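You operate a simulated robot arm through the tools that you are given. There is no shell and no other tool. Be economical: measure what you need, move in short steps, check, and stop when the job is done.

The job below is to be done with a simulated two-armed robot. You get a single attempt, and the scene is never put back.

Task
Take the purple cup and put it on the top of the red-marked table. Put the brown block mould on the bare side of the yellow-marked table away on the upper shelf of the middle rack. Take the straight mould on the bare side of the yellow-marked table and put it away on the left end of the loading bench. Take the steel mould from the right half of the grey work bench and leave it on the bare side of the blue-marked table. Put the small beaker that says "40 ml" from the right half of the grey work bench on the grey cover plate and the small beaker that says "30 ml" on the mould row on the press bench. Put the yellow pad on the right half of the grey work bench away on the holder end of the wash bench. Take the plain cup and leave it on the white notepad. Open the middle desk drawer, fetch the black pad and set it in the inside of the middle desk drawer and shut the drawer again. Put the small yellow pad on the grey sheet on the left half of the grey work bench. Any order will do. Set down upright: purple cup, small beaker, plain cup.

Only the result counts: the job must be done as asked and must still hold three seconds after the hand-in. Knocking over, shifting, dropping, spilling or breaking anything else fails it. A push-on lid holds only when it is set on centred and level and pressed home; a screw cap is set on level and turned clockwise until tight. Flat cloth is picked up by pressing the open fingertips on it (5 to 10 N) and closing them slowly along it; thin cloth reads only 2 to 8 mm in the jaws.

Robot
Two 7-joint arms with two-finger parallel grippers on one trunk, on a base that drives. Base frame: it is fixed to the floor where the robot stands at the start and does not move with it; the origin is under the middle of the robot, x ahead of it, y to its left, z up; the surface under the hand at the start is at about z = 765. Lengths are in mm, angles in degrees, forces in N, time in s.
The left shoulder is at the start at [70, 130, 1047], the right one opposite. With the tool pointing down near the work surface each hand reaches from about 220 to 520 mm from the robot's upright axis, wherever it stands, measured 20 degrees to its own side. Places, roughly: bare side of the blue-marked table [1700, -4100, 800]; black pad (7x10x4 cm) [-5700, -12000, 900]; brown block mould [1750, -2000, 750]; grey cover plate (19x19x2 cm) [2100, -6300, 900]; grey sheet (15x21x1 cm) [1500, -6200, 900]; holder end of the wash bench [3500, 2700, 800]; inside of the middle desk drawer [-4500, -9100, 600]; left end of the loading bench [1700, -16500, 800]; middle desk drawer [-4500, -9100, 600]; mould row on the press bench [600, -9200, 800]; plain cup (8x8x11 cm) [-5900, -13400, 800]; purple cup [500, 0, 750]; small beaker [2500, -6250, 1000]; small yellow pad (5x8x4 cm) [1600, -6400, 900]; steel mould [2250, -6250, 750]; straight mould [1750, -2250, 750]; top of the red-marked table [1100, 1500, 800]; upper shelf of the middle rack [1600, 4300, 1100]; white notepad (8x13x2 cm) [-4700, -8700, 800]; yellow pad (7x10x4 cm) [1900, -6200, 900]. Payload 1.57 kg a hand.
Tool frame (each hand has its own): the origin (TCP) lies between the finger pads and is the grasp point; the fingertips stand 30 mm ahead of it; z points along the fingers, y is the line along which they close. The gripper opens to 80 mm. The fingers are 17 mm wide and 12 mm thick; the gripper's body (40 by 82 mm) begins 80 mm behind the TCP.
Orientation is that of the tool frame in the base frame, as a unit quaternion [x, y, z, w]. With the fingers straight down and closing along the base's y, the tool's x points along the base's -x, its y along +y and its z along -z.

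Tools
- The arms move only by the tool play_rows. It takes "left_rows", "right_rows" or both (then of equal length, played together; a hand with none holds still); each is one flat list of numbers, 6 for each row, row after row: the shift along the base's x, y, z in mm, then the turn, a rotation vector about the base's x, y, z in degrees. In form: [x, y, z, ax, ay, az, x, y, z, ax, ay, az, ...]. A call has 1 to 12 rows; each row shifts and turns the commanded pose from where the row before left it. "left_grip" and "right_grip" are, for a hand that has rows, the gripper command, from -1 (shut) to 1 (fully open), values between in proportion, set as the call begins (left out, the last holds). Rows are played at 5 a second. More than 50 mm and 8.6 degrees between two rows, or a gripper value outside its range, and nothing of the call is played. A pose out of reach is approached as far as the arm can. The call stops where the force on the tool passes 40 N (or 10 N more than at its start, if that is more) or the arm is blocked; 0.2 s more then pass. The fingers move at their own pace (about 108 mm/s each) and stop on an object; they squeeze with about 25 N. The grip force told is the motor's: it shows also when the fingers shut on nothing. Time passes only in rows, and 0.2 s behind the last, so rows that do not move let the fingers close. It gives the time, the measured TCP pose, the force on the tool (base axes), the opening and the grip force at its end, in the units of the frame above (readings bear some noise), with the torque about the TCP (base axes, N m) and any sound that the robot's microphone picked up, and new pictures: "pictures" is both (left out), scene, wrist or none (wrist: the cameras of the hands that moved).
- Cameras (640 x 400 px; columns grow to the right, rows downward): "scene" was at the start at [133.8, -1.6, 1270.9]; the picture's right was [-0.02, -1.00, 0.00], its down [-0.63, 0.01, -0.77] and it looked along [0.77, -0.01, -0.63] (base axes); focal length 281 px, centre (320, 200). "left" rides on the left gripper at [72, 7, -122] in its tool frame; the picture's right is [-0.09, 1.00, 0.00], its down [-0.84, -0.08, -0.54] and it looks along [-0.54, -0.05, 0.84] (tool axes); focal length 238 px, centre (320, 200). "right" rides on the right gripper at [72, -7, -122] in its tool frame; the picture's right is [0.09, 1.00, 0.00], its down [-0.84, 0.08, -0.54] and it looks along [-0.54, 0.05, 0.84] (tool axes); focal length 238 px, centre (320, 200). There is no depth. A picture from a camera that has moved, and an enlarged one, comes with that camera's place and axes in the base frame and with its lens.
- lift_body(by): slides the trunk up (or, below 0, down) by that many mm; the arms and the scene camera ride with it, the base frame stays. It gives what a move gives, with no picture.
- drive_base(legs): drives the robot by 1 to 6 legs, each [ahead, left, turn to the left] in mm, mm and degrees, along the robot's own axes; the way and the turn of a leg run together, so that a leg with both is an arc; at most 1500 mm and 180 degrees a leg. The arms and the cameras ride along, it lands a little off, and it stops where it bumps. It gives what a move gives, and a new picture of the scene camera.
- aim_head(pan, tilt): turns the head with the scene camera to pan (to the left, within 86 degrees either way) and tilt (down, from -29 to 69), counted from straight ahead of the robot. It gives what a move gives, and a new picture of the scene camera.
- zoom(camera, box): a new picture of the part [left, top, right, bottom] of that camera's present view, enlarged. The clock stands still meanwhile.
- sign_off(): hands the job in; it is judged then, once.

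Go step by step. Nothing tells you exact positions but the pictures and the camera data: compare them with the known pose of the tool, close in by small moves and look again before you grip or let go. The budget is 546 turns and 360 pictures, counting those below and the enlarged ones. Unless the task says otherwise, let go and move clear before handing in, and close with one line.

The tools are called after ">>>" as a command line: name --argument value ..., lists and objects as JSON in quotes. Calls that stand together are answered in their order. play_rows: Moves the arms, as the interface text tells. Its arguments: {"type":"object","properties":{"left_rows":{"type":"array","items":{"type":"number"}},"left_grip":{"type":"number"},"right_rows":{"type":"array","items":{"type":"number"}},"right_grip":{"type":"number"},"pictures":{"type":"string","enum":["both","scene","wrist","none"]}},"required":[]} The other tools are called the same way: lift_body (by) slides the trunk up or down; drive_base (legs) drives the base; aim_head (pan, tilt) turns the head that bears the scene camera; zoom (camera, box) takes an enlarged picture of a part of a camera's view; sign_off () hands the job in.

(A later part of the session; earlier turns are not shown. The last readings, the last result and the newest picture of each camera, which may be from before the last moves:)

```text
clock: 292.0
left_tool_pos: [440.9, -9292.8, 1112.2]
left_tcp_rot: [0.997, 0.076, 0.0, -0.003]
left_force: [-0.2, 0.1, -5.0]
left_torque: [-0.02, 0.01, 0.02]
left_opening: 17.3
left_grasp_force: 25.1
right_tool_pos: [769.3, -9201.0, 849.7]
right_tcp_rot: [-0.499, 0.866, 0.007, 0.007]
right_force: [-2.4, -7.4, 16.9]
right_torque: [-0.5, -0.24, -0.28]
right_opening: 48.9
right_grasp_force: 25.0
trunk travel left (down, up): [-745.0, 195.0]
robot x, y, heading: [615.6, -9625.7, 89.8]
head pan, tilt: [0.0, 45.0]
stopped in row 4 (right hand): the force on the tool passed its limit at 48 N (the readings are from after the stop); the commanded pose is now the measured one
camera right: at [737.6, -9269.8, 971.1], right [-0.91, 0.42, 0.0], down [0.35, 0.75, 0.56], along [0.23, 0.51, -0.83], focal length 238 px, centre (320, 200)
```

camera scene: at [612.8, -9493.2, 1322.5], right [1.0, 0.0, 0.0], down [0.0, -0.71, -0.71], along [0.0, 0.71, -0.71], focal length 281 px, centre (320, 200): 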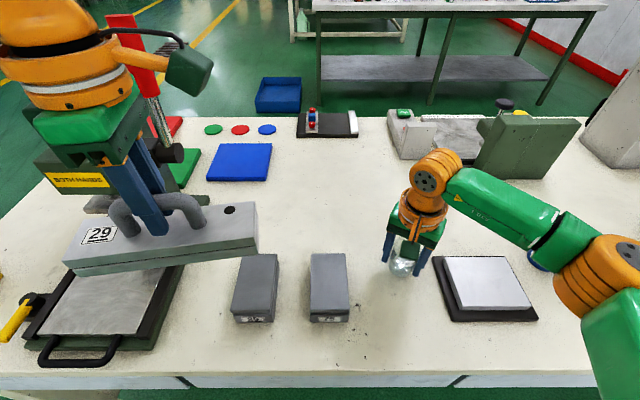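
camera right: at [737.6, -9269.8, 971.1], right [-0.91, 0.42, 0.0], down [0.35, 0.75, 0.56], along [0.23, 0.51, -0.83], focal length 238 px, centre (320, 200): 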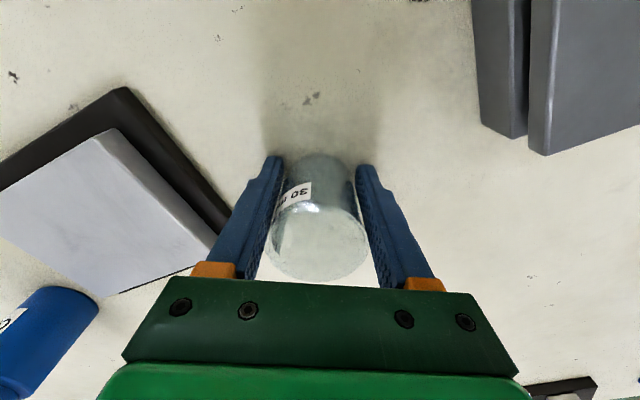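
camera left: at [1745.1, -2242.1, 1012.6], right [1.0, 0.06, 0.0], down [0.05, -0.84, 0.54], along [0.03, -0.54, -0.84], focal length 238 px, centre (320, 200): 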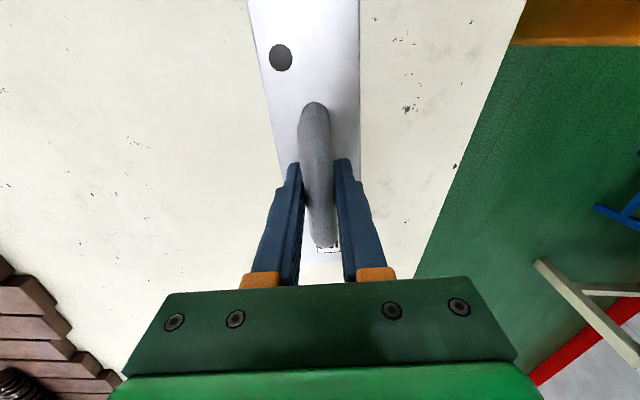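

It touched down at TCP z≈850. Easing up a little and looking at how the beaker sits.

>>> play_rows --right_rows '[0, 0, 1, 0, 0, 0, 0, 0, 0, 0, 0, 0]' --pictures "none"

>>> zoom --camera "scene" --box '[350, 220, 470, 300]'

```text
clock: 292.6
left_tool_pos: [441.3, -9291.2, 1112.2]
left_tcp_rot: [0.997, 0.077, 0.001, -0.001]
left_force: [0.5, -0.2, -4.4]
left_torque: [-0.01, -0.01, 0.0]
left_opening: 17.5
left_grasp_force: 24.8
right_tool_pos: [768.7, -9200.5, 851.3]
right_tcp_rot: [-0.499, 0.867, 0.007, 0.008]
right_force: [-2.0, -5.2, 7.8]
right_torque: [-0.3, -0.08, -0.15]
right_opening: 48.8
right_grasp_force: 25.2
trunk travel left (down, up): [-745.0, 195.0]
robot x, y, heading: [614.4, -9625.2, 90.0]
head pan, tilt: [0.0, 45.0]
```

```text
5.00 times, centred on (410, 260) of scene
camera zoom: at [610.8, -9497.7, 1322.9], right [1.0, 0.0, 0.0], down [0.0, -0.7, -0.71], along [0.0, 0.71, -0.7], focal length 1405 px, centre (-130, -100)
```

zoom: 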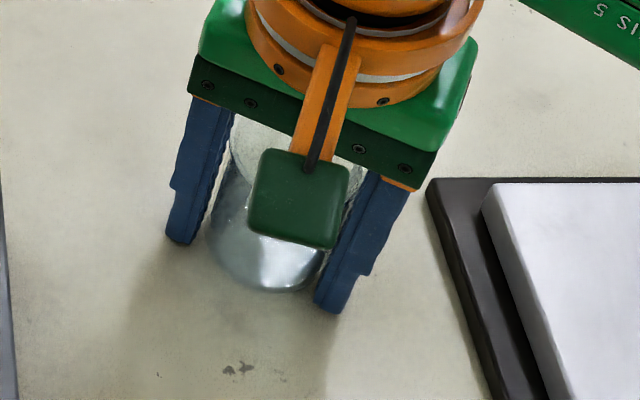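

The beaker seems seated, with maybe a slight lean from sliding in the grip. Easing up 1 mm more and opening just a little so it settles on its base.

>>> play_rows --right_rows '[0, 0, 1, 0, 0, 0, 0, 0, 0, 0, 0, 0]' --pictures "none"

>>> play_rows --right_rows '[0, 0, 0, 0, 0, 0, 0, 0, 0, 0, 0, 0]' --right_grip 0.4 --pictures "wrist"

```text
clock: 293.2
left_tool_pos: [440.8, -9289.4, 1111.0]
left_tcp_rot: [0.997, 0.077, 0.0, 0.0]
left_force: [-1.1, -0.5, -4.1]
left_torque: [-0.03, 0.0, -0.01]
left_opening: 17.6
left_grasp_force: 25.6
right_tool_pos: [769.8, -9198.5, 849.9]
right_tcp_rot: [-0.499, 0.866, 0.006, 0.007]
right_force: [-1.7, -2.8, 3.5]
right_torque: [-0.13, -0.04, -0.06]
right_opening: 49.2
right_grasp_force: 24.6
trunk travel left (down, up): [-745.0, 195.0]
robot x, y, heading: [614.5, -9623.0, 89.7]
head pan, tilt: [0.0, 45.0]
```

```text
clock: 293.8
left_tool_pos: [441.0, -9289.4, 1110.9]
left_tcp_rot: [0.997, 0.076, 0.001, 0.0]
left_force: [0.7, 0.9, -4.4]
left_torque: [0.01, -0.04, 0.03]
left_opening: 17.5
left_grasp_force: 24.9
right_tool_pos: [769.0, -9198.7, 850.8]
right_tcp_rot: [-0.5, 0.866, 0.006, 0.007]
right_force: [-4.0, 1.1, 6.2]
right_torque: [-0.12, -0.02, -0.03]
right_opening: 52.9
right_grasp_force: 0.1
trunk travel left (down, up): [-745.0, 195.0]
robot x, y, heading: [616.9, -9623.6, 89.7]
head pan, tilt: [0.0, 45.0]
camera right: at [738.0, -9266.1, 971.2], right [-0.91, 0.42, 0.0], down [0.35, 0.75, 0.56], along [0.23, 0.51, -0.83], focal length 238 px, centre (320, 200)
```

right: 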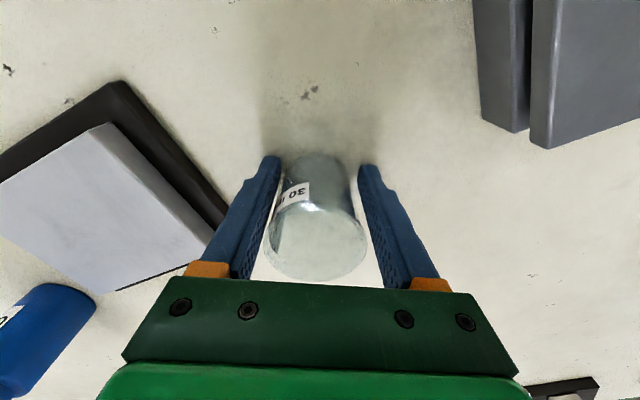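

The fingertips themselves are on the table (z≈820) and the beaker stands free between them. Raising 2 mm, opening fully and rising.

>>> play_rows --right_rows '[0, 0, 2, 0, 0, 0, 0, 0, 1, 0, 0, 0]' --right_grip 0.7 --pictures "none"

>>> play_rows --right_rows '[0, 0, 3, 0, 0, 0, 0, 0, 10, 0, 0, 0, 0, 0, 30, 0, 0, 0, 0, 0, 40, 0, 0, 0, 0, 0, 45, 0, 0, 0, 0, 0, 45, 0, 0, 0, 0, -30, 20, 0, 0, 0, 0, -30, 0, 0, 0, 0, 0, -30, 0, 0, 0, 0]' --right_grip 1 --pictures "scene"

>>> zoom --camera "scene" --box '[350, 200, 470, 300]'

```text
clock: 294.4
left_tool_pos: [441.6, -9287.7, 1109.9]
left_tcp_rot: [0.997, 0.077, 0.0, 0.0]
left_force: [0.3, -0.8, -3.2]
left_torque: [-0.02, -0.03, 0.03]
left_opening: 17.7
left_grasp_force: 25.2
right_tool_pos: [770.6, -9198.4, 852.8]
right_tcp_rot: [-0.499, 0.866, 0.005, 0.006]
right_force: [-0.1, 0.2, 0.6]
right_torque: [0.02, -0.02, 0.04]
right_opening: 67.9
right_grasp_force: 0.1
trunk travel left (down, up): [-745.0, 195.0]
robot x, y, heading: [614.8, -9627.1, 89.9]
head pan, tilt: [0.0, 45.0]
```

```text
clock: 296.4
left_tool_pos: [442.3, -9288.9, 1110.6]
left_tcp_rot: [0.997, 0.076, 0.0, 0.0]
left_force: [0.1, -0.4, -3.8]
left_torque: [0.0, -0.02, -0.03]
left_opening: 17.3
left_grasp_force: 24.7
right_tool_pos: [770.3, -9288.2, 1046.4]
right_tcp_rot: [-0.499, 0.866, 0.006, 0.006]
right_force: [0.2, 0.2, 0.8]
right_torque: [-0.01, 0.01, 0.01]
right_opening: 80.4
right_grasp_force: 0.1
trunk travel left (down, up): [-745.0, 195.0]
robot x, y, heading: [618.2, -9623.7, 89.7]
head pan, tilt: [0.0, 45.0]
camera scene: at [612.9, -9493.8, 1322.6], right [1.0, 0.0, 0.0], down [0.0, -0.71, -0.71], along [0.0, 0.71, -0.71], focal length 281 px, centre (320, 200)
```

scene: 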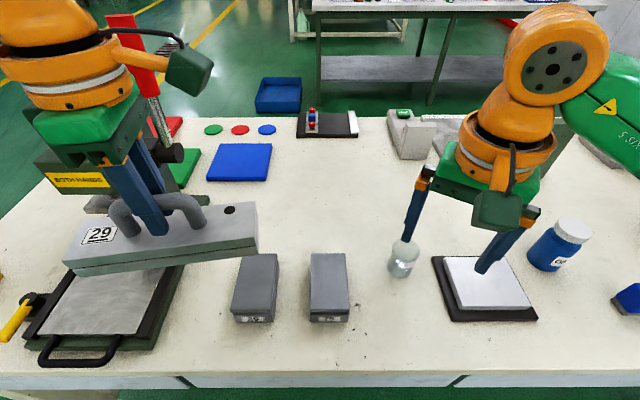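

```text
4.00 times, centred on (410, 250) of scene
camera zoom: at [612.9, -9493.8, 1322.6], right [1.0, 0.0, 0.0], down [0.0, -0.71, -0.71], along [0.0, 0.71, -0.71], focal length 1124 px, centre (-40, 0)
```

zoom: 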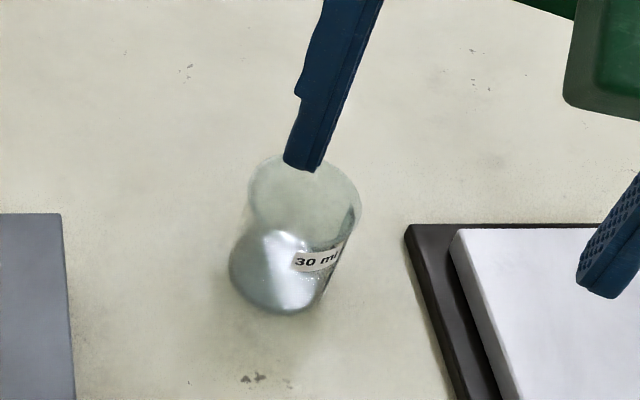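

The 30 ml beaker stands upright in the mould row. Next is the loading bench at [1700, -16500]: backing off, turning to face -y and looking.

>>> drive_base --legs '[[-450, 0, 0], [0, 1250, 0], [0, 0, 180]]'

>>> aim_head --pan 20 --tilt 15

```text
clock: 312.4
left_tool_pos: [-485.6, -10430.2, 1109.6]
left_tcp_rot: [-0.068, 0.998, 0.0, 0.0]
left_force: [-0.5, 0.6, -4.1]
left_torque: [-0.01, 0.02, 0.0]
left_opening: 17.6
left_grasp_force: 24.9
right_tool_pos: [-814.2, -10424.8, 1046.5]
right_tcp_rot: [0.871, 0.491, -0.006, 0.005]
right_force: [-0.7, -0.2, 0.2]
right_torque: [-0.03, 0.0, -0.03]
right_opening: 79.7
right_grasp_force: 0.0
trunk travel left (down, up): [-745.0, 195.0]
robot x, y, heading: [-654.6, -10090.4, -91.0]
head pan, tilt: [0.0, 45.0]
camera scene: at [-656.7, -10221.9, 1322.5], right [-1.0, 0.02, 0.0], down [0.02, 0.71, -0.71], along [-0.02, -0.71, -0.71], focal length 281 px, centre (320, 200)
```

scene: 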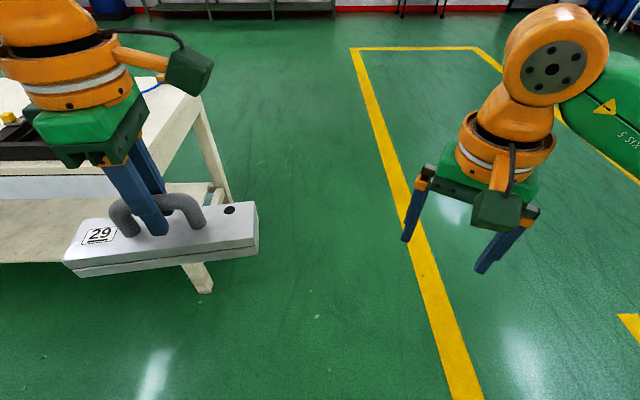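

```text
clock: 313.4
left_tool_pos: [-486.5, -10430.2, 1110.6]
left_tcp_rot: [-0.067, 0.998, 0.001, 0.0]
left_force: [0.7, -0.4, -3.8]
left_torque: [0.04, 0.02, 0.01]
left_opening: 17.6
left_grasp_force: 25.3
right_tool_pos: [-815.3, -10425.1, 1045.2]
right_tcp_rot: [0.871, 0.491, -0.006, 0.006]
right_force: [0.0, 1.1, -0.1]
right_torque: [-0.01, -0.04, 0.03]
right_opening: 79.9
right_grasp_force: 0.1
trunk travel left (down, up): [-745.0, 195.0]
robot x, y, heading: [-652.7, -10090.7, -91.2]
head pan, tilt: [20.0, 15.0]
camera scene: at [-625.0, -10229.1, 1369.2], right [-0.95, -0.32, 0.0], down [-0.08, 0.25, -0.97], along [0.31, -0.91, -0.26], focal length 281 px, centre (320, 200)
```

scene: 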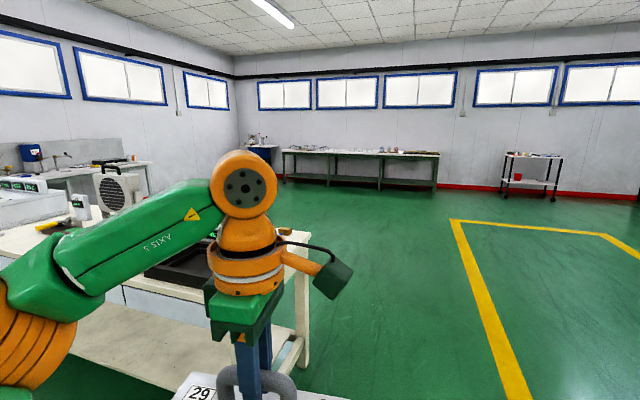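

The loading bench stands along the far wall (y≈-16500). Driving ahead about 5 m in the aisle, then I'll look again.

>>> drive_base --legs '[[1400, 0, 1], [1400, 0, 0], [1400, 0, 0], [900, 0, 0], [0, 1200, 0]]'

>>> aim_head --pan 10 --tilt 20

```text
clock: 343.4
left_tool_pos: [760.0, -15503.2, 1110.2]
left_tcp_rot: [-0.086, 0.996, 0.0, 0.001]
left_force: [0.9, 0.2, -4.3]
left_torque: [0.0, 0.06, 0.02]
left_opening: 17.6
left_grasp_force: 25.0
right_tool_pos: [433.1, -15509.6, 1045.1]
right_tcp_rot: [0.862, 0.507, -0.006, 0.005]
right_force: [0.9, 0.0, 0.4]
right_torque: [-0.01, -0.02, 0.01]
right_opening: 80.0
right_grasp_force: 0.1
trunk travel left (down, up): [-745.0, 195.0]
robot x, y, heading: [582.4, -15169.0, -89.2]
head pan, tilt: [20.0, 15.0]
camera scene: at [614.0, -15307.1, 1369.3], right [-0.93, -0.36, 0.0], down [-0.09, 0.24, -0.97], along [0.34, -0.9, -0.26], focal length 281 px, centre (320, 200)
```

scene: 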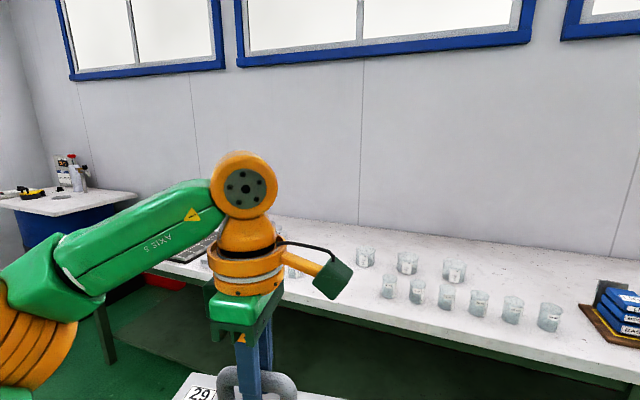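

```text
clock: 344.1
left_tool_pos: [759.9, -15502.8, 1110.7]
left_tcp_rot: [-0.086, 0.996, 0.0, 0.0]
left_force: [0.1, 0.3, -5.5]
left_torque: [0.01, 0.03, 0.0]
left_opening: 17.6
left_grasp_force: 25.2
right_tool_pos: [432.5, -15509.6, 1047.1]
right_tcp_rot: [0.862, 0.508, -0.006, 0.006]
right_force: [1.6, 0.6, 0.7]
right_torque: [0.03, 0.0, -0.02]
right_opening: 80.0
right_grasp_force: 0.1
trunk travel left (down, up): [-745.0, 195.0]
robot x, y, heading: [580.0, -15172.6, -89.3]
head pan, tilt: [10.0, 20.0]
camera scene: at [599.1, -15311.2, 1361.1], right [-0.98, -0.19, 0.0], down [-0.07, 0.34, -0.94], along [0.18, -0.92, -0.34], focal length 281 px, centre (320, 200)
```

scene: 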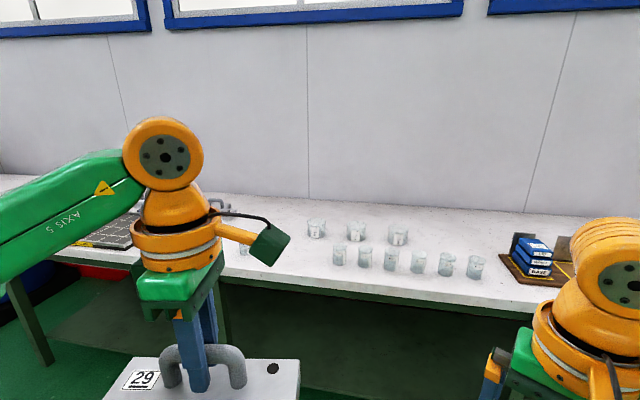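

Beakers stand in the middle of the loading bench; its left end lies further left. Driving left 900.

>>> drive_base --legs '[[0, 900, -0.7]]'

>>> aim_head --pan 0 --tilt 35

```text
clock: 348.9
left_tool_pos: [1659.0, -15487.5, 1110.5]
left_tcp_rot: [-0.086, 0.996, 0.001, 0.001]
left_force: [-0.8, 1.0, -4.0]
left_torque: [-0.02, 0.02, 0.0]
left_opening: 17.7
left_grasp_force: 24.8
right_tool_pos: [1329.9, -15495.8, 1046.3]
right_tcp_rot: [0.862, 0.508, -0.006, 0.006]
right_force: [0.8, -1.4, -0.3]
right_torque: [0.0, -0.01, 0.02]
right_opening: 80.0
right_grasp_force: 0.0
trunk travel left (down, up): [-745.0, 195.0]
robot x, y, heading: [1482.4, -15152.9, -89.1]
head pan, tilt: [10.0, 20.0]
camera scene: at [1497.1, -15296.8, 1361.1], right [-0.98, -0.19, 0.0], down [-0.06, 0.34, -0.94], along [0.18, -0.92, -0.34], focal length 281 px, centre (320, 200)
```

scene: 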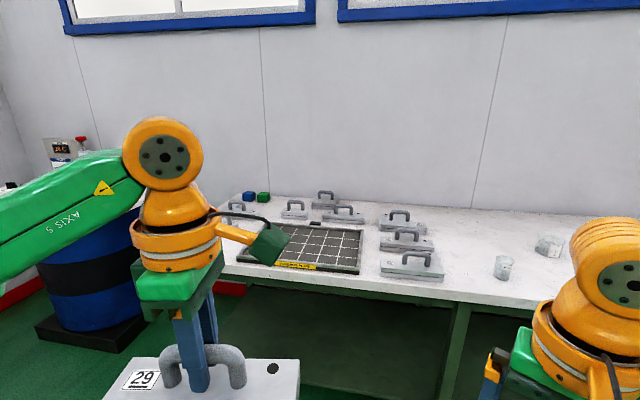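

```text
clock: 349.6
left_tool_pos: [1659.9, -15487.3, 1111.2]
left_tcp_rot: [-0.086, 0.996, 0.0, 0.001]
left_force: [0.2, 0.7, -3.8]
left_torque: [0.01, 0.0, 0.0]
left_opening: 17.4
left_grasp_force: 25.2
right_tool_pos: [1332.2, -15494.8, 1046.3]
right_tcp_rot: [0.861, 0.508, -0.006, 0.006]
right_force: [0.0, -0.5, -0.2]
right_torque: [0.01, -0.03, 0.01]
right_opening: 79.8
right_grasp_force: 0.0
trunk travel left (down, up): [-745.0, 195.0]
robot x, y, heading: [1481.4, -15153.1, -89.0]
head pan, tilt: [0.0, 35.0]
camera scene: at [1481.9, -15293.4, 1337.3], right [-1.0, -0.02, 0.0], down [-0.01, 0.57, -0.82], along [0.01, -0.82, -0.57], focal length 281 px, centre (320, 200)
```

scene: 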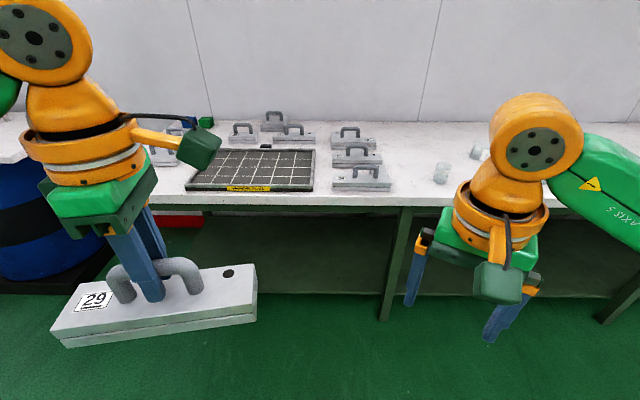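

The left end holds a gridded tray and other straight moulds. I need a free spot; moving left and closer to look.

>>> drive_base --legs '[[0, 450, -1], [350, 0, 0]]'

>>> aim_head --pan -5 --tilt 45

```text
clock: 354.2
left_tool_pos: [2103.5, -15832.8, 1111.0]
left_tcp_rot: [-0.078, 0.997, -0.001, 0.0]
left_force: [0.2, 0.7, -4.9]
left_torque: [-0.05, -0.02, 0.03]
left_opening: 17.5
left_grasp_force: 24.9
right_tool_pos: [1776.1, -15835.0, 1046.5]
right_tcp_rot: [0.866, 0.501, -0.006, 0.005]
right_force: [0.8, 0.5, -1.0]
right_torque: [0.0, 0.02, 0.0]
right_opening: 80.2
right_grasp_force: 0.0
trunk travel left (down, up): [-745.0, 195.0]
robot x, y, heading: [1929.2, -15498.5, -90.2]
head pan, tilt: [0.0, 35.0]
camera scene: at [1929.0, -15634.9, 1337.5], right [-1.0, 0.0, 0.0], down [0.0, 0.57, -0.82], along [0.0, -0.82, -0.57], focal length 281 px, centre (320, 200)
```

scene: 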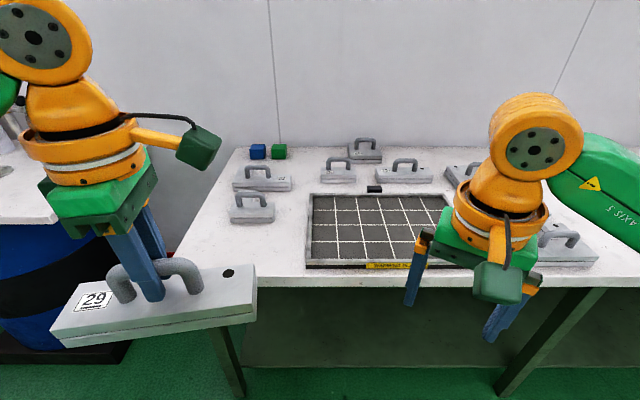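

```text
clock: 354.9
left_tool_pos: [2104.4, -15834.7, 1110.7]
left_tcp_rot: [-0.078, 0.997, 0.0, 0.001]
left_force: [-0.7, 0.2, -4.2]
left_torque: [0.0, 0.01, -0.04]
left_opening: 17.5
left_grasp_force: 25.1
right_tool_pos: [1775.9, -15835.6, 1046.3]
right_tcp_rot: [0.865, 0.501, -0.005, 0.006]
right_force: [0.4, -0.7, -1.5]
right_torque: [0.02, -0.02, -0.01]
right_opening: 79.9
right_grasp_force: 0.0
trunk travel left (down, up): [-745.0, 195.0]
robot x, y, heading: [1930.8, -15499.6, -90.0]
head pan, tilt: [-5.0, 45.0]
camera scene: at [1921.9, -15630.0, 1322.5], right [-1.0, 0.09, 0.0], down [0.06, 0.7, -0.71], along [-0.06, -0.7, -0.71], focal length 281 px, centre (320, 200)
```

scene: 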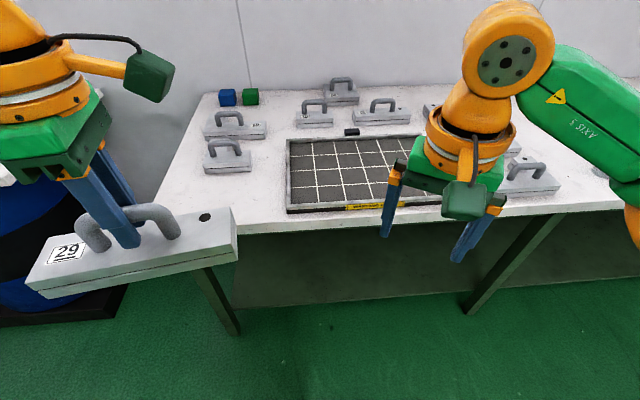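

There is free space at the bench's front-left corner, about x 1970–2270, y -16100 to -16310. Driving in 280 mm to put the mould at about [2115, -16195].

>>> drive_base --legs '[[280, 0, 0]]'

>>> aim_head --pan 15 --tilt 50

>>> zoom --camera "left" --box '[0, 0, 640, 400]'

```text
clock: 356.9
left_tool_pos: [2102.0, -16111.5, 1109.9]
left_tcp_rot: [-0.076, 0.997, -0.001, 0.0]
left_force: [0.2, 0.7, -4.2]
left_torque: [-0.01, -0.01, 0.0]
left_opening: 17.5
left_grasp_force: 24.5
right_tool_pos: [1773.6, -16112.2, 1046.9]
right_tcp_rot: [0.867, 0.498, -0.006, 0.006]
right_force: [-0.1, 0.0, -0.2]
right_torque: [0.03, 0.01, 0.0]
right_opening: 80.1
right_grasp_force: 0.0
trunk travel left (down, up): [-745.0, 195.0]
robot x, y, heading: [1931.6, -15776.3, -90.2]
head pan, tilt: [-5.0, 45.0]
camera scene: at [1920.7, -15905.8, 1322.7], right [-1.0, 0.09, 0.0], down [0.06, 0.7, -0.71], along [-0.07, -0.7, -0.71], focal length 281 px, centre (320, 200)
```

scene: 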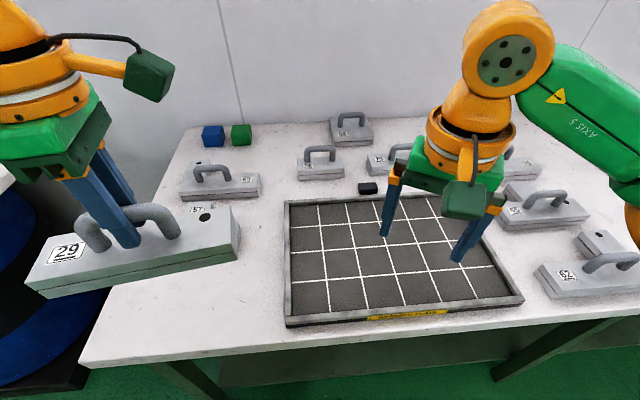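

```text
clock: 357.7
left_tool_pos: [2101.4, -16114.3, 1111.2]
left_tcp_rot: [-0.076, 0.997, 0.001, 0.0]
left_force: [0.0, 0.2, -5.7]
left_torque: [0.0, 0.01, -0.02]
left_opening: 17.5
left_grasp_force: 25.6
right_tool_pos: [1772.7, -16113.2, 1045.1]
right_tcp_rot: [0.867, 0.498, -0.006, 0.005]
right_force: [-0.1, 0.2, -0.1]
right_torque: [0.0, 0.04, 0.02]
right_opening: 79.9
right_grasp_force: 0.0
trunk travel left (down, up): [-745.0, 195.0]
robot x, y, heading: [1934.9, -15776.2, -90.3]
head pan, tilt: [15.0, 50.0]
camera scene: at [1947.6, -15901.9, 1315.5], right [-0.97, -0.25, 0.0], down [-0.19, 0.74, -0.64], along [0.16, -0.62, -0.77], focal length 281 px, centre (320, 200)
```

scene: 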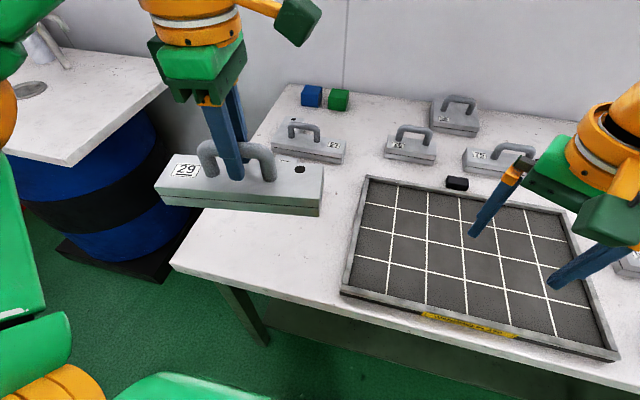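

```text
1.00 times, centred on (320, 200) of left (not enlarged: the box is as wide or as high as the picture)
camera zoom: at [2030.8, -16118.3, 1233.0], right [-0.06, 1.0, 0.0], down [0.84, 0.05, 0.54], along [0.54, 0.03, -0.84], focal length 238 px, centre (320, 200)
```

zoom: 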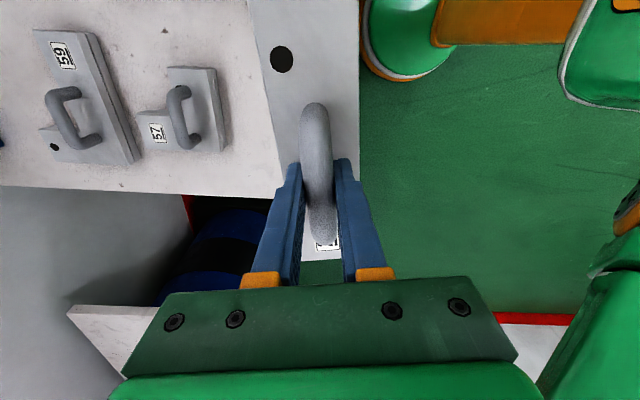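

Free area confirmed: x 1970–2310, y -16093 to -16290. Carrying the mould over [2140, -16192] and lowering to z≈886.

>>> play_rows --left_rows '[13, -26, 0, 0, 0, 0, 13, -26, 0, 0, 0, 0, 13, -26, 0, 0, 0, 0, 0, 0, -30, 0, 0, 0, 0, 0, -40, 0, 0, 0, 0, 0, -40, 0, 0, 0, 0, 0, -40, 0, 0, 0, 0, 0, -40, 0, 0, 0, 0, 0, -35, 0, 0, 0, 0, 0, 0, 0, 0, 0]'

```text
clock: 359.9
left_tool_pos: [2140.2, -16190.9, 885.4]
left_tcp_rot: [-0.076, 0.997, 0.0, 0.001]
left_force: [0.4, 0.2, -4.0]
left_torque: [0.02, -0.02, -0.01]
left_opening: 17.6
left_grasp_force: 24.7
right_tool_pos: [1774.0, -16114.6, 1045.8]
right_tcp_rot: [0.867, 0.499, -0.007, 0.005]
right_force: [0.9, -0.2, -1.0]
right_torque: [0.01, -0.02, -0.03]
right_opening: 80.0
right_grasp_force: 0.1
trunk travel left (down, up): [-745.0, 195.0]
robot x, y, heading: [1930.9, -15774.3, -90.3]
head pan, tilt: [15.0, 50.0]
camera scene: at [1947.7, -15901.3, 1315.6], right [-0.97, -0.25, 0.0], down [-0.2, 0.74, -0.64], along [0.16, -0.62, -0.77], focal length 281 px, centre (320, 200)
camera left: at [2069.1, -16195.4, 1009.1], right [-0.06, 1.0, 0.0], down [0.84, 0.05, 0.54], along [0.54, 0.03, -0.84], focal length 238 px, centre (320, 200)
```

scene: 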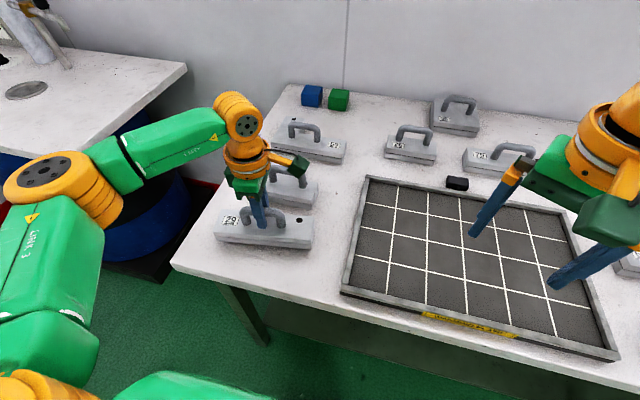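
left: 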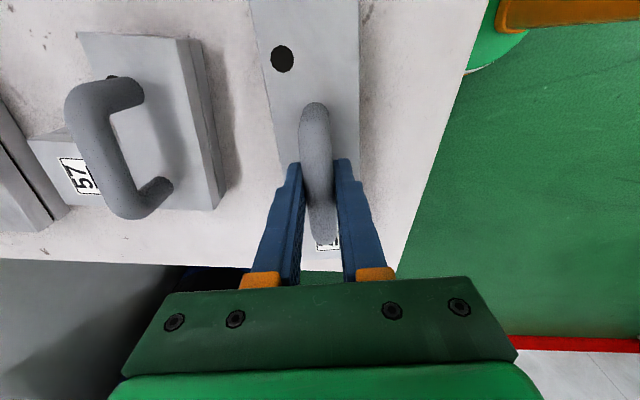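

The mould is over the free spot. Lowering in small steps until contact.

>>> play_rows --left_rows '[0, 0, -3, 0, 0, 0, 0, 0, -3, 0, 0, 0, 0, 0, -3, 0, 0, 0, 0, 0, -3, 0, 0, 0, 0, 0, 0, 0, 0, 0]' --pictures "none"

>>> play_rows --left_rows '[0, 0, -2, 0, 0, 0, 0, 0, -2, 0, 0, 0, 0, 0, 0, 0, 0, 0]' --pictures "none"

>>> play_rows --left_rows '[0, 0, -2, 0, 0, 0, 0, 0, -2, 0, 0, 0, 0, 0, 0, 0, 0, 0]' --pictures "wrist"

```text
clock: 361.1
left_tool_pos: [2139.7, -16189.8, 875.0]
left_tcp_rot: [-0.076, 0.997, -0.003, 0.0]
left_force: [3.2, -8.7, 20.2]
left_torque: [0.01, 0.0, -0.04]
left_opening: 17.6
left_grasp_force: 24.9
right_tool_pos: [1772.4, -16111.1, 1047.4]
right_tcp_rot: [0.867, 0.499, -0.007, 0.007]
right_force: [0.1, -0.2, 0.4]
right_torque: [0.01, -0.02, -0.02]
right_opening: 80.0
right_grasp_force: 0.1
trunk travel left (down, up): [-745.0, 195.0]
robot x, y, heading: [1926.4, -15776.2, -90.3]
head pan, tilt: [15.0, 50.0]
```

```text
clock: 361.9
left_tool_pos: [2139.2, -16190.5, 869.7]
left_tcp_rot: [-0.076, 0.997, -0.002, 0.0]
left_force: [-0.4, -2.1, 15.0]
left_torque: [0.03, -0.04, -0.01]
left_opening: 17.5
left_grasp_force: 25.2
right_tool_pos: [1771.8, -16112.2, 1045.9]
right_tcp_rot: [0.867, 0.498, -0.005, 0.008]
right_force: [0.3, -0.4, 1.1]
right_torque: [0.02, 0.01, 0.03]
right_opening: 80.1
right_grasp_force: 0.0
trunk travel left (down, up): [-745.0, 195.0]
robot x, y, heading: [1929.3, -15775.8, -90.5]
head pan, tilt: [15.0, 50.0]
```

```text
clock: 362.7
left_tool_pos: [2138.7, -16188.4, 868.4]
left_tcp_rot: [-0.076, 0.997, -0.001, 0.0]
left_force: [1.1, -1.9, 21.2]
left_torque: [0.0, 0.05, 0.0]
left_opening: 17.5
left_grasp_force: 24.6
right_tool_pos: [1773.1, -16110.1, 1047.6]
right_tcp_rot: [0.867, 0.499, -0.006, 0.009]
right_force: [-0.5, -0.6, -0.2]
right_torque: [0.03, -0.04, -0.01]
right_opening: 79.8
right_grasp_force: 0.0
trunk travel left (down, up): [-745.0, 195.0]
robot x, y, heading: [1928.4, -15776.3, -90.6]
head pan, tilt: [15.0, 50.0]
camera left: at [2068.1, -16192.9, 990.2], right [-0.06, 1.0, 0.0], down [0.84, 0.05, 0.54], along [0.54, 0.03, -0.84], focal length 238 px, centre (320, 200)
```

left: 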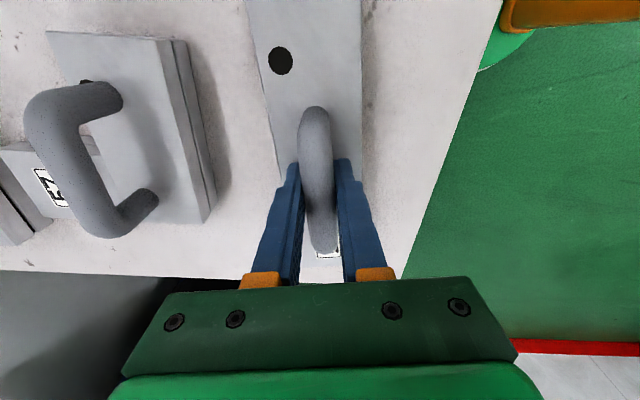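

The mould rests on the bench. Easing up, opening, and rising clear.

>>> play_rows --left_rows '[0, 0, 1.5, 0, 0, 0]' --pictures "none"

>>> play_rows --left_rows '[0, 0, 0, 0, 0, 0, 0, 0, 0, 0, 0, 0, 0, 0, 0, 0, 0, 0, 0, 0, 15, 0, 0, 0, 0, 0, 35, 0, 0, 0, 0, 0, 45, 0, 0, 0, 0, 0, 45, 0, 0, 0, 0, 0, 45, 0, 0, 0, 0, 20, 40, 0, 0, 0]' --left_grip 1 --pictures "scene"

```text
clock: 363.1
left_tool_pos: [2139.5, -16189.8, 867.3]
left_tcp_rot: [-0.076, 0.997, 0.0, 0.001]
left_force: [-1.5, 1.3, 6.6]
left_torque: [-0.08, 0.49, 0.01]
left_opening: 17.4
left_grasp_force: 24.9
right_tool_pos: [1772.8, -16111.2, 1046.3]
right_tcp_rot: [0.867, 0.499, -0.006, 0.006]
right_force: [0.6, 0.7, 0.2]
right_torque: [0.01, -0.03, 0.0]
right_opening: 80.1
right_grasp_force: 0.1
trunk travel left (down, up): [-745.0, 195.0]
robot x, y, heading: [1926.7, -15773.3, -90.4]
head pan, tilt: [15.0, 50.0]
```

```text
clock: 365.1
left_tool_pos: [2140.6, -16169.8, 1093.5]
left_tcp_rot: [-0.076, 0.997, -0.001, 0.0]
left_force: [-0.2, 0.2, -0.2]
left_torque: [-0.01, 0.0, 0.02]
left_opening: 80.2
left_grasp_force: 0.0
right_tool_pos: [1774.6, -16111.2, 1046.2]
right_tcp_rot: [0.867, 0.499, -0.007, 0.006]
right_force: [0.3, -0.7, -0.2]
right_torque: [-0.03, 0.01, 0.04]
right_opening: 80.0
right_grasp_force: 0.1
trunk travel left (down, up): [-745.0, 195.0]
robot x, y, heading: [1929.4, -15776.0, -90.1]
head pan, tilt: [15.0, 50.0]
camera scene: at [1946.9, -15898.4, 1315.9], right [-0.97, -0.25, 0.0], down [-0.19, 0.74, -0.64], along [0.16, -0.62, -0.77], focal length 281 px, centre (320, 200)
```

scene: 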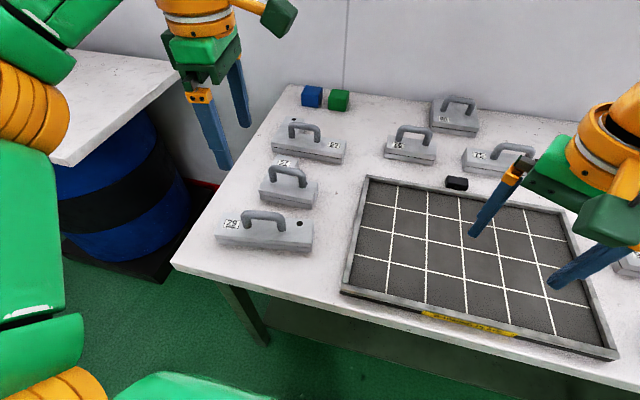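

The straight mould is on the left end of the loading bench. Straightening both wrists and backing away.

>>> play_rows --left_rows '[-2, 7, 0, 0, 0, -8.2, -2, 7, 0, 0, 0, -8.2, -2, 7, 0, 0, 0, -8.2, -2, 7, 0, 0, 0, -8.2, -2, 7, 0, 0, 0, -8.2, -2, 7, 0, 0, 0, -8.2, -2, 7, 0, 0, 0, -8.2, -2, 7, 0, 0, 0, -8.2, -2, 7, 0, 0, 0, -8.2, -2, 7, 0, 0, 0, -8.2, -2, 7, 0, 0, 0, -8.2, -2, 7, 0, 0, 0, -8.2]' --right_rows '[0, 2, 4, 0, 0, 2.5, 0, 2, 4, 0, 0, 2.5, 0, 2, 4, 0, 0, 2.5, 0, 2, 4, 0, 0, 2.5, 0, 2, 4, 0, 0, 2.5, 0, 2, 4, 0, 0, 2.5, 0, 2, 4, 0, 0, 2.5, 0, 2, 4, 0, 0, 2.5, 0, 2, 4, 0, 0, 2.5, 0, 2, 4, 0, 0, 2.5, 0, 2, 4, 0, 0, 2.5, 0, 2, 4, 0, 0, 2.5]' --pictures "none"

>>> drive_base --legs '[[-700, 0, 0], [0, 0, -90]]'

>>> aim_head --pan 0 --tilt 10

```text
clock: 367.7
left_tool_pos: [2115.9, -16086.7, 1093.3]
left_tcp_rot: [0.706, 0.708, 0.0, 0.001]
left_force: [0.2, 0.8, 0.6]
left_torque: [0.02, 0.0, 0.0]
left_opening: 80.0
left_grasp_force: 0.1
right_tool_pos: [1773.7, -16088.7, 1094.3]
right_tcp_rot: [0.708, 0.707, -0.004, 0.006]
right_force: [0.8, 0.4, 0.4]
right_torque: [0.03, 0.0, 0.01]
right_opening: 79.9
right_grasp_force: 0.1
trunk travel left (down, up): [-745.0, 195.0]
robot x, y, heading: [1930.0, -15772.6, -90.1]
head pan, tilt: [15.0, 50.0]
```

```text
clock: 375.3
left_tool_pos: [1625.9, -15275.2, 1092.7]
left_tcp_rot: [1.0, 0.013, 0.001, 0.0]
left_force: [-0.4, -0.1, 0.6]
left_torque: [-0.01, 0.0, 0.0]
left_opening: 80.1
left_grasp_force: 0.1
right_tool_pos: [1616.4, -14930.9, 1093.6]
right_tcp_rot: [1.0, 0.009, -0.008, 0.002]
right_force: [0.6, -0.4, 0.0]
right_torque: [0.0, 0.0, -0.02]
right_opening: 80.0
right_grasp_force: 0.0
trunk travel left (down, up): [-745.0, 195.0]
robot x, y, heading: [1934.3, -15085.1, -178.9]
head pan, tilt: [15.0, 50.0]
camera scene: at [1807.0, -15103.2, 1315.6], right [-0.27, 0.96, 0.0], down [0.74, 0.21, -0.64], along [-0.62, -0.18, -0.77], focal length 281 px, centre (320, 200)
```

scene: 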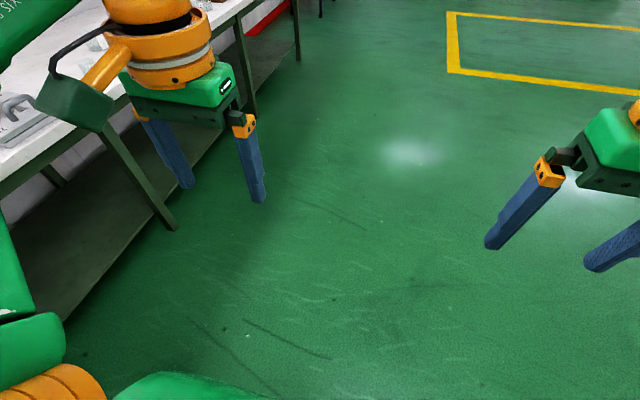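

```text
clock: 376.4
left_tool_pos: [1625.6, -15274.5, 1092.6]
left_tcp_rot: [1.0, 0.013, -0.001, 0.0]
left_force: [-0.3, 0.3, 0.8]
left_torque: [0.01, -0.02, -0.01]
left_opening: 80.0
left_grasp_force: 0.0
right_tool_pos: [1616.7, -14931.4, 1093.8]
right_tcp_rot: [1.0, 0.009, -0.008, 0.002]
right_force: [-0.3, -0.3, -0.4]
right_torque: [-0.02, -0.01, 0.01]
right_opening: 79.6
right_grasp_force: 0.1
trunk travel left (down, up): [-745.0, 195.0]
robot x, y, heading: [1936.9, -15082.5, -179.0]
head pan, tilt: [0.0, 10.0]
camera scene: at [1788.1, -15083.5, 1377.4], right [-0.02, 1.0, 0.0], down [0.17, 0.0, -0.98], along [-0.98, -0.02, -0.17], focal length 281 px, centre (320, 200)
```

scene: 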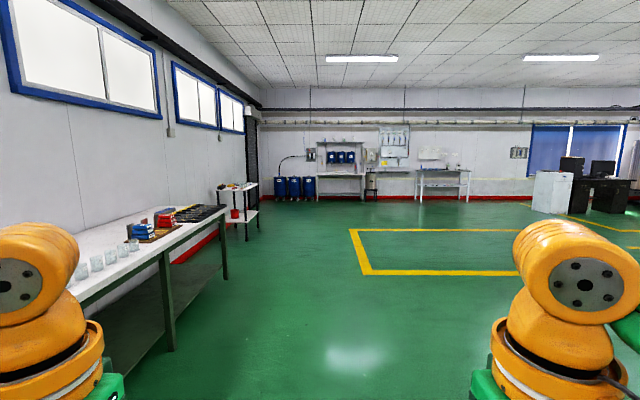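

I see the far west wall with benches; the plain cup should be near the stand around [-5900, -13400]. Driving diagonally across the open floor.

>>> drive_base --legs '[[1440, -410, -1], [1440, -410, 0], [1440, -410, 0], [1440, -410, 0]]'

>>> aim_head --pan 0 --tilt 15

```text
clock: 405.0
left_tool_pos: [-4196.6, -13692.8, 1093.5]
left_tcp_rot: [1.0, 0.011, -0.001, 0.0]
left_force: [0.1, -0.6, 0.5]
left_torque: [0.04, 0.01, 0.02]
left_opening: 80.0
left_grasp_force: 0.0
right_tool_pos: [-4205.1, -13351.7, 1094.5]
right_tcp_rot: [1.0, 0.008, -0.009, 0.002]
right_force: [-0.1, 1.3, 1.3]
right_torque: [-0.01, 0.0, -0.02]
right_opening: 80.1
right_grasp_force: 0.0
trunk travel left (down, up): [-745.0, 195.0]
robot x, y, heading: [-3891.0, -13499.4, -179.4]
head pan, tilt: [0.0, 10.0]
camera scene: at [-4034.5, -13502.6, 1377.6], right [-0.01, 1.0, 0.0], down [0.17, 0.0, -0.98], along [-0.98, -0.01, -0.17], focal length 281 px, centre (320, 200)
```

scene: 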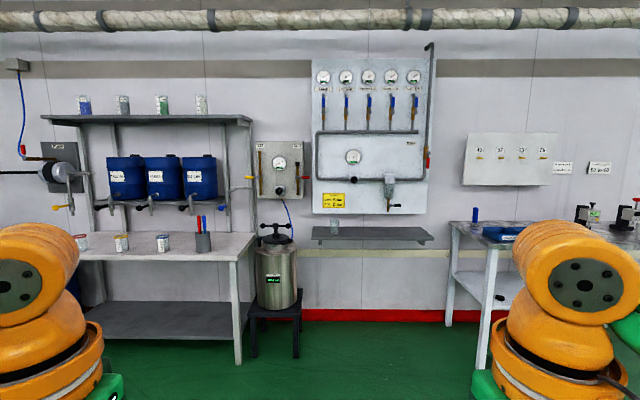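

```text
clock: 405.7
left_tool_pos: [-4197.8, -13693.4, 1092.4]
left_tcp_rot: [1.0, 0.012, -0.001, 0.0]
left_force: [-0.3, 0.8, -0.5]
left_torque: [-0.01, 0.0, 0.02]
left_opening: 80.1
left_grasp_force: 0.2
right_tool_pos: [-4205.3, -13348.7, 1093.4]
right_tcp_rot: [1.0, 0.008, -0.008, 0.003]
right_force: [-0.3, 0.3, 0.4]
right_torque: [0.04, 0.01, -0.02]
right_opening: 80.1
right_grasp_force: 0.1
trunk travel left (down, up): [-745.0, 195.0]
robot x, y, heading: [-3887.8, -13502.1, -179.5]
head pan, tilt: [0.0, 15.0]
camera scene: at [-4035.3, -13502.5, 1369.4], right [-0.01, 1.0, 0.0], down [0.26, 0.0, -0.97], along [-0.97, -0.01, -0.26], focal length 281 px, centre (320, 200)
```

scene: 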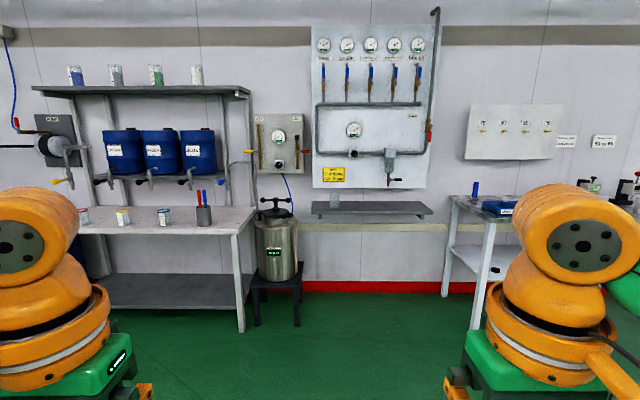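

A small wall shelf holds a glass cup at about [-5900, -13405]; that should be the plain cup. Zooming.

>>> zoom --camera "scene" --box '[300, 180, 440, 250]'

>>> zoom --camera "scene" --box '[50, 170, 250, 260]'

```text
4.57 times, centred on (370, 215) of scene
camera zoom: at [-4035.3, -13502.5, 1369.4], right [-0.01, 1.0, 0.0], down [0.26, 0.0, -0.97], along [-0.97, -0.01, -0.26], focal length 1285 px, centre (91, 131)
```

zoom: 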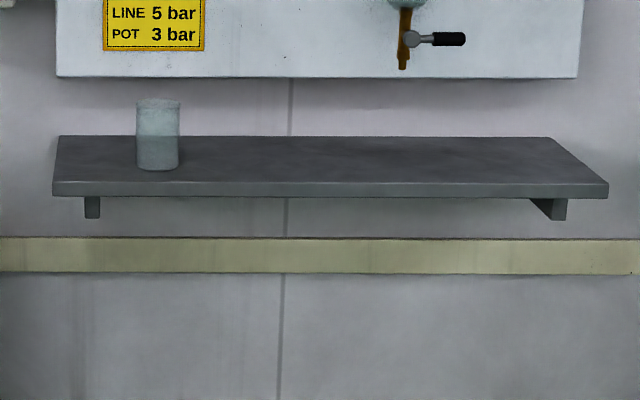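

```text
3.20 times, centred on (150, 215) of scene
camera zoom: at [-4035.3, -13502.5, 1369.4], right [-0.01, 1.0, 0.0], down [0.26, 0.0, -0.97], along [-0.97, -0.01, -0.26], focal length 899 px, centre (864, 152)
```

zoom: 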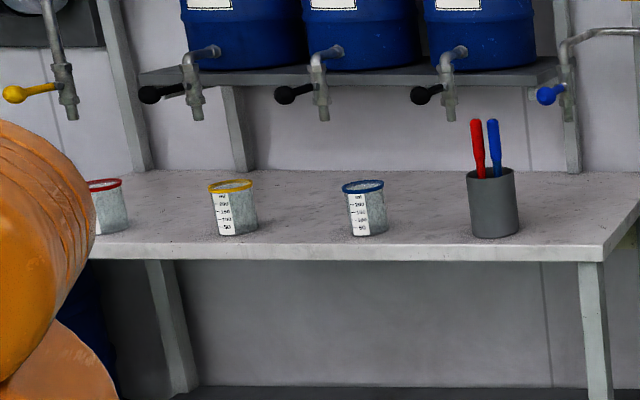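

The plain cup (about 62 mm wide, 106 mm tall) is on the wall shelf. Approaching so the left hand can reach it, keeping clear of the metal pot on the left.

>>> drive_base --legs '[[0, -260, -0.5], [1150, 0, 0]]'

>>> aim_head --pan 10 --tilt 30

```text
clock: 413.0
left_tool_pos: [-5339.2, -13443.0, 1092.9]
left_tcp_rot: [1.0, 0.012, 0.0, 0.0]
left_force: [-0.5, 0.1, -0.5]
left_torque: [0.01, -0.05, 0.0]
left_opening: 79.7
left_grasp_force: 0.0
right_tool_pos: [-5348.3, -13100.8, 1094.3]
right_tcp_rot: [1.0, 0.008, -0.008, 0.002]
right_force: [0.3, 0.0, 0.3]
right_torque: [-0.01, 0.03, 0.0]
right_opening: 80.0
right_grasp_force: 0.0
trunk travel left (down, up): [-745.0, 195.0]
robot x, y, heading: [-5034.3, -13247.4, -179.2]
head pan, tilt: [0.0, 15.0]
camera scene: at [-5177.3, -13253.2, 1369.4], right [-0.01, 1.0, 0.0], down [0.26, 0.0, -0.97], along [-0.97, -0.01, -0.26], focal length 281 px, centre (320, 200)
```

scene: 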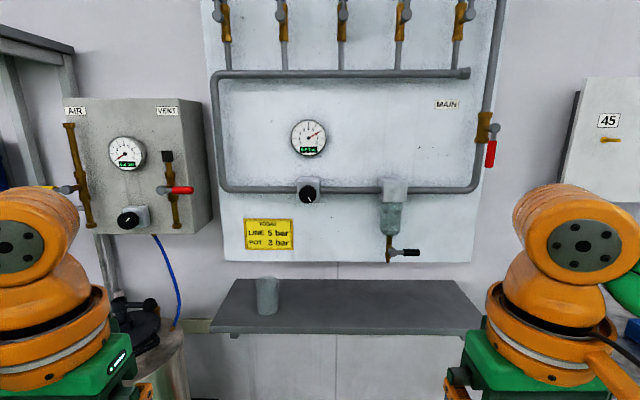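

```text
clock: 413.7
left_tool_pos: [-5339.4, -13443.6, 1092.0]
left_tcp_rot: [1.0, 0.012, -0.001, 0.0]
left_force: [-0.7, 0.5, 0.3]
left_torque: [-0.01, -0.01, 0.0]
left_opening: 79.9
left_grasp_force: 0.0
right_tool_pos: [-5347.9, -13101.5, 1094.3]
right_tcp_rot: [1.0, 0.008, -0.008, 0.003]
right_force: [0.6, 1.1, -0.7]
right_torque: [-0.02, 0.01, 0.0]
right_opening: 80.0
right_grasp_force: 0.0
trunk travel left (down, up): [-745.0, 195.0]
robot x, y, heading: [-5032.7, -13250.5, -179.3]
head pan, tilt: [10.0, 30.0]
camera scene: at [-5173.4, -13268.8, 1345.2], right [-0.19, 0.98, 0.0], down [0.49, 0.09, -0.87], along [-0.85, -0.16, -0.5], focal length 281 px, centre (320, 200)
```

scene: 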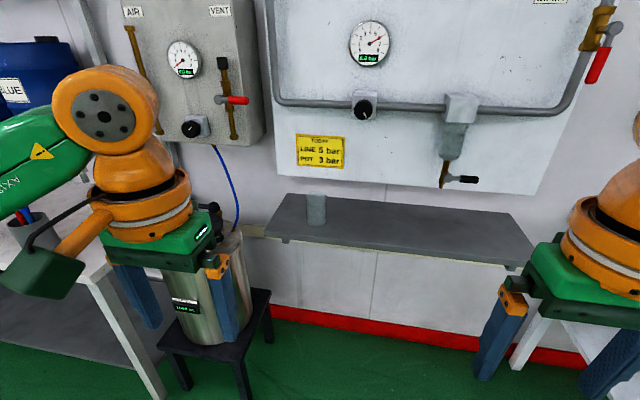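

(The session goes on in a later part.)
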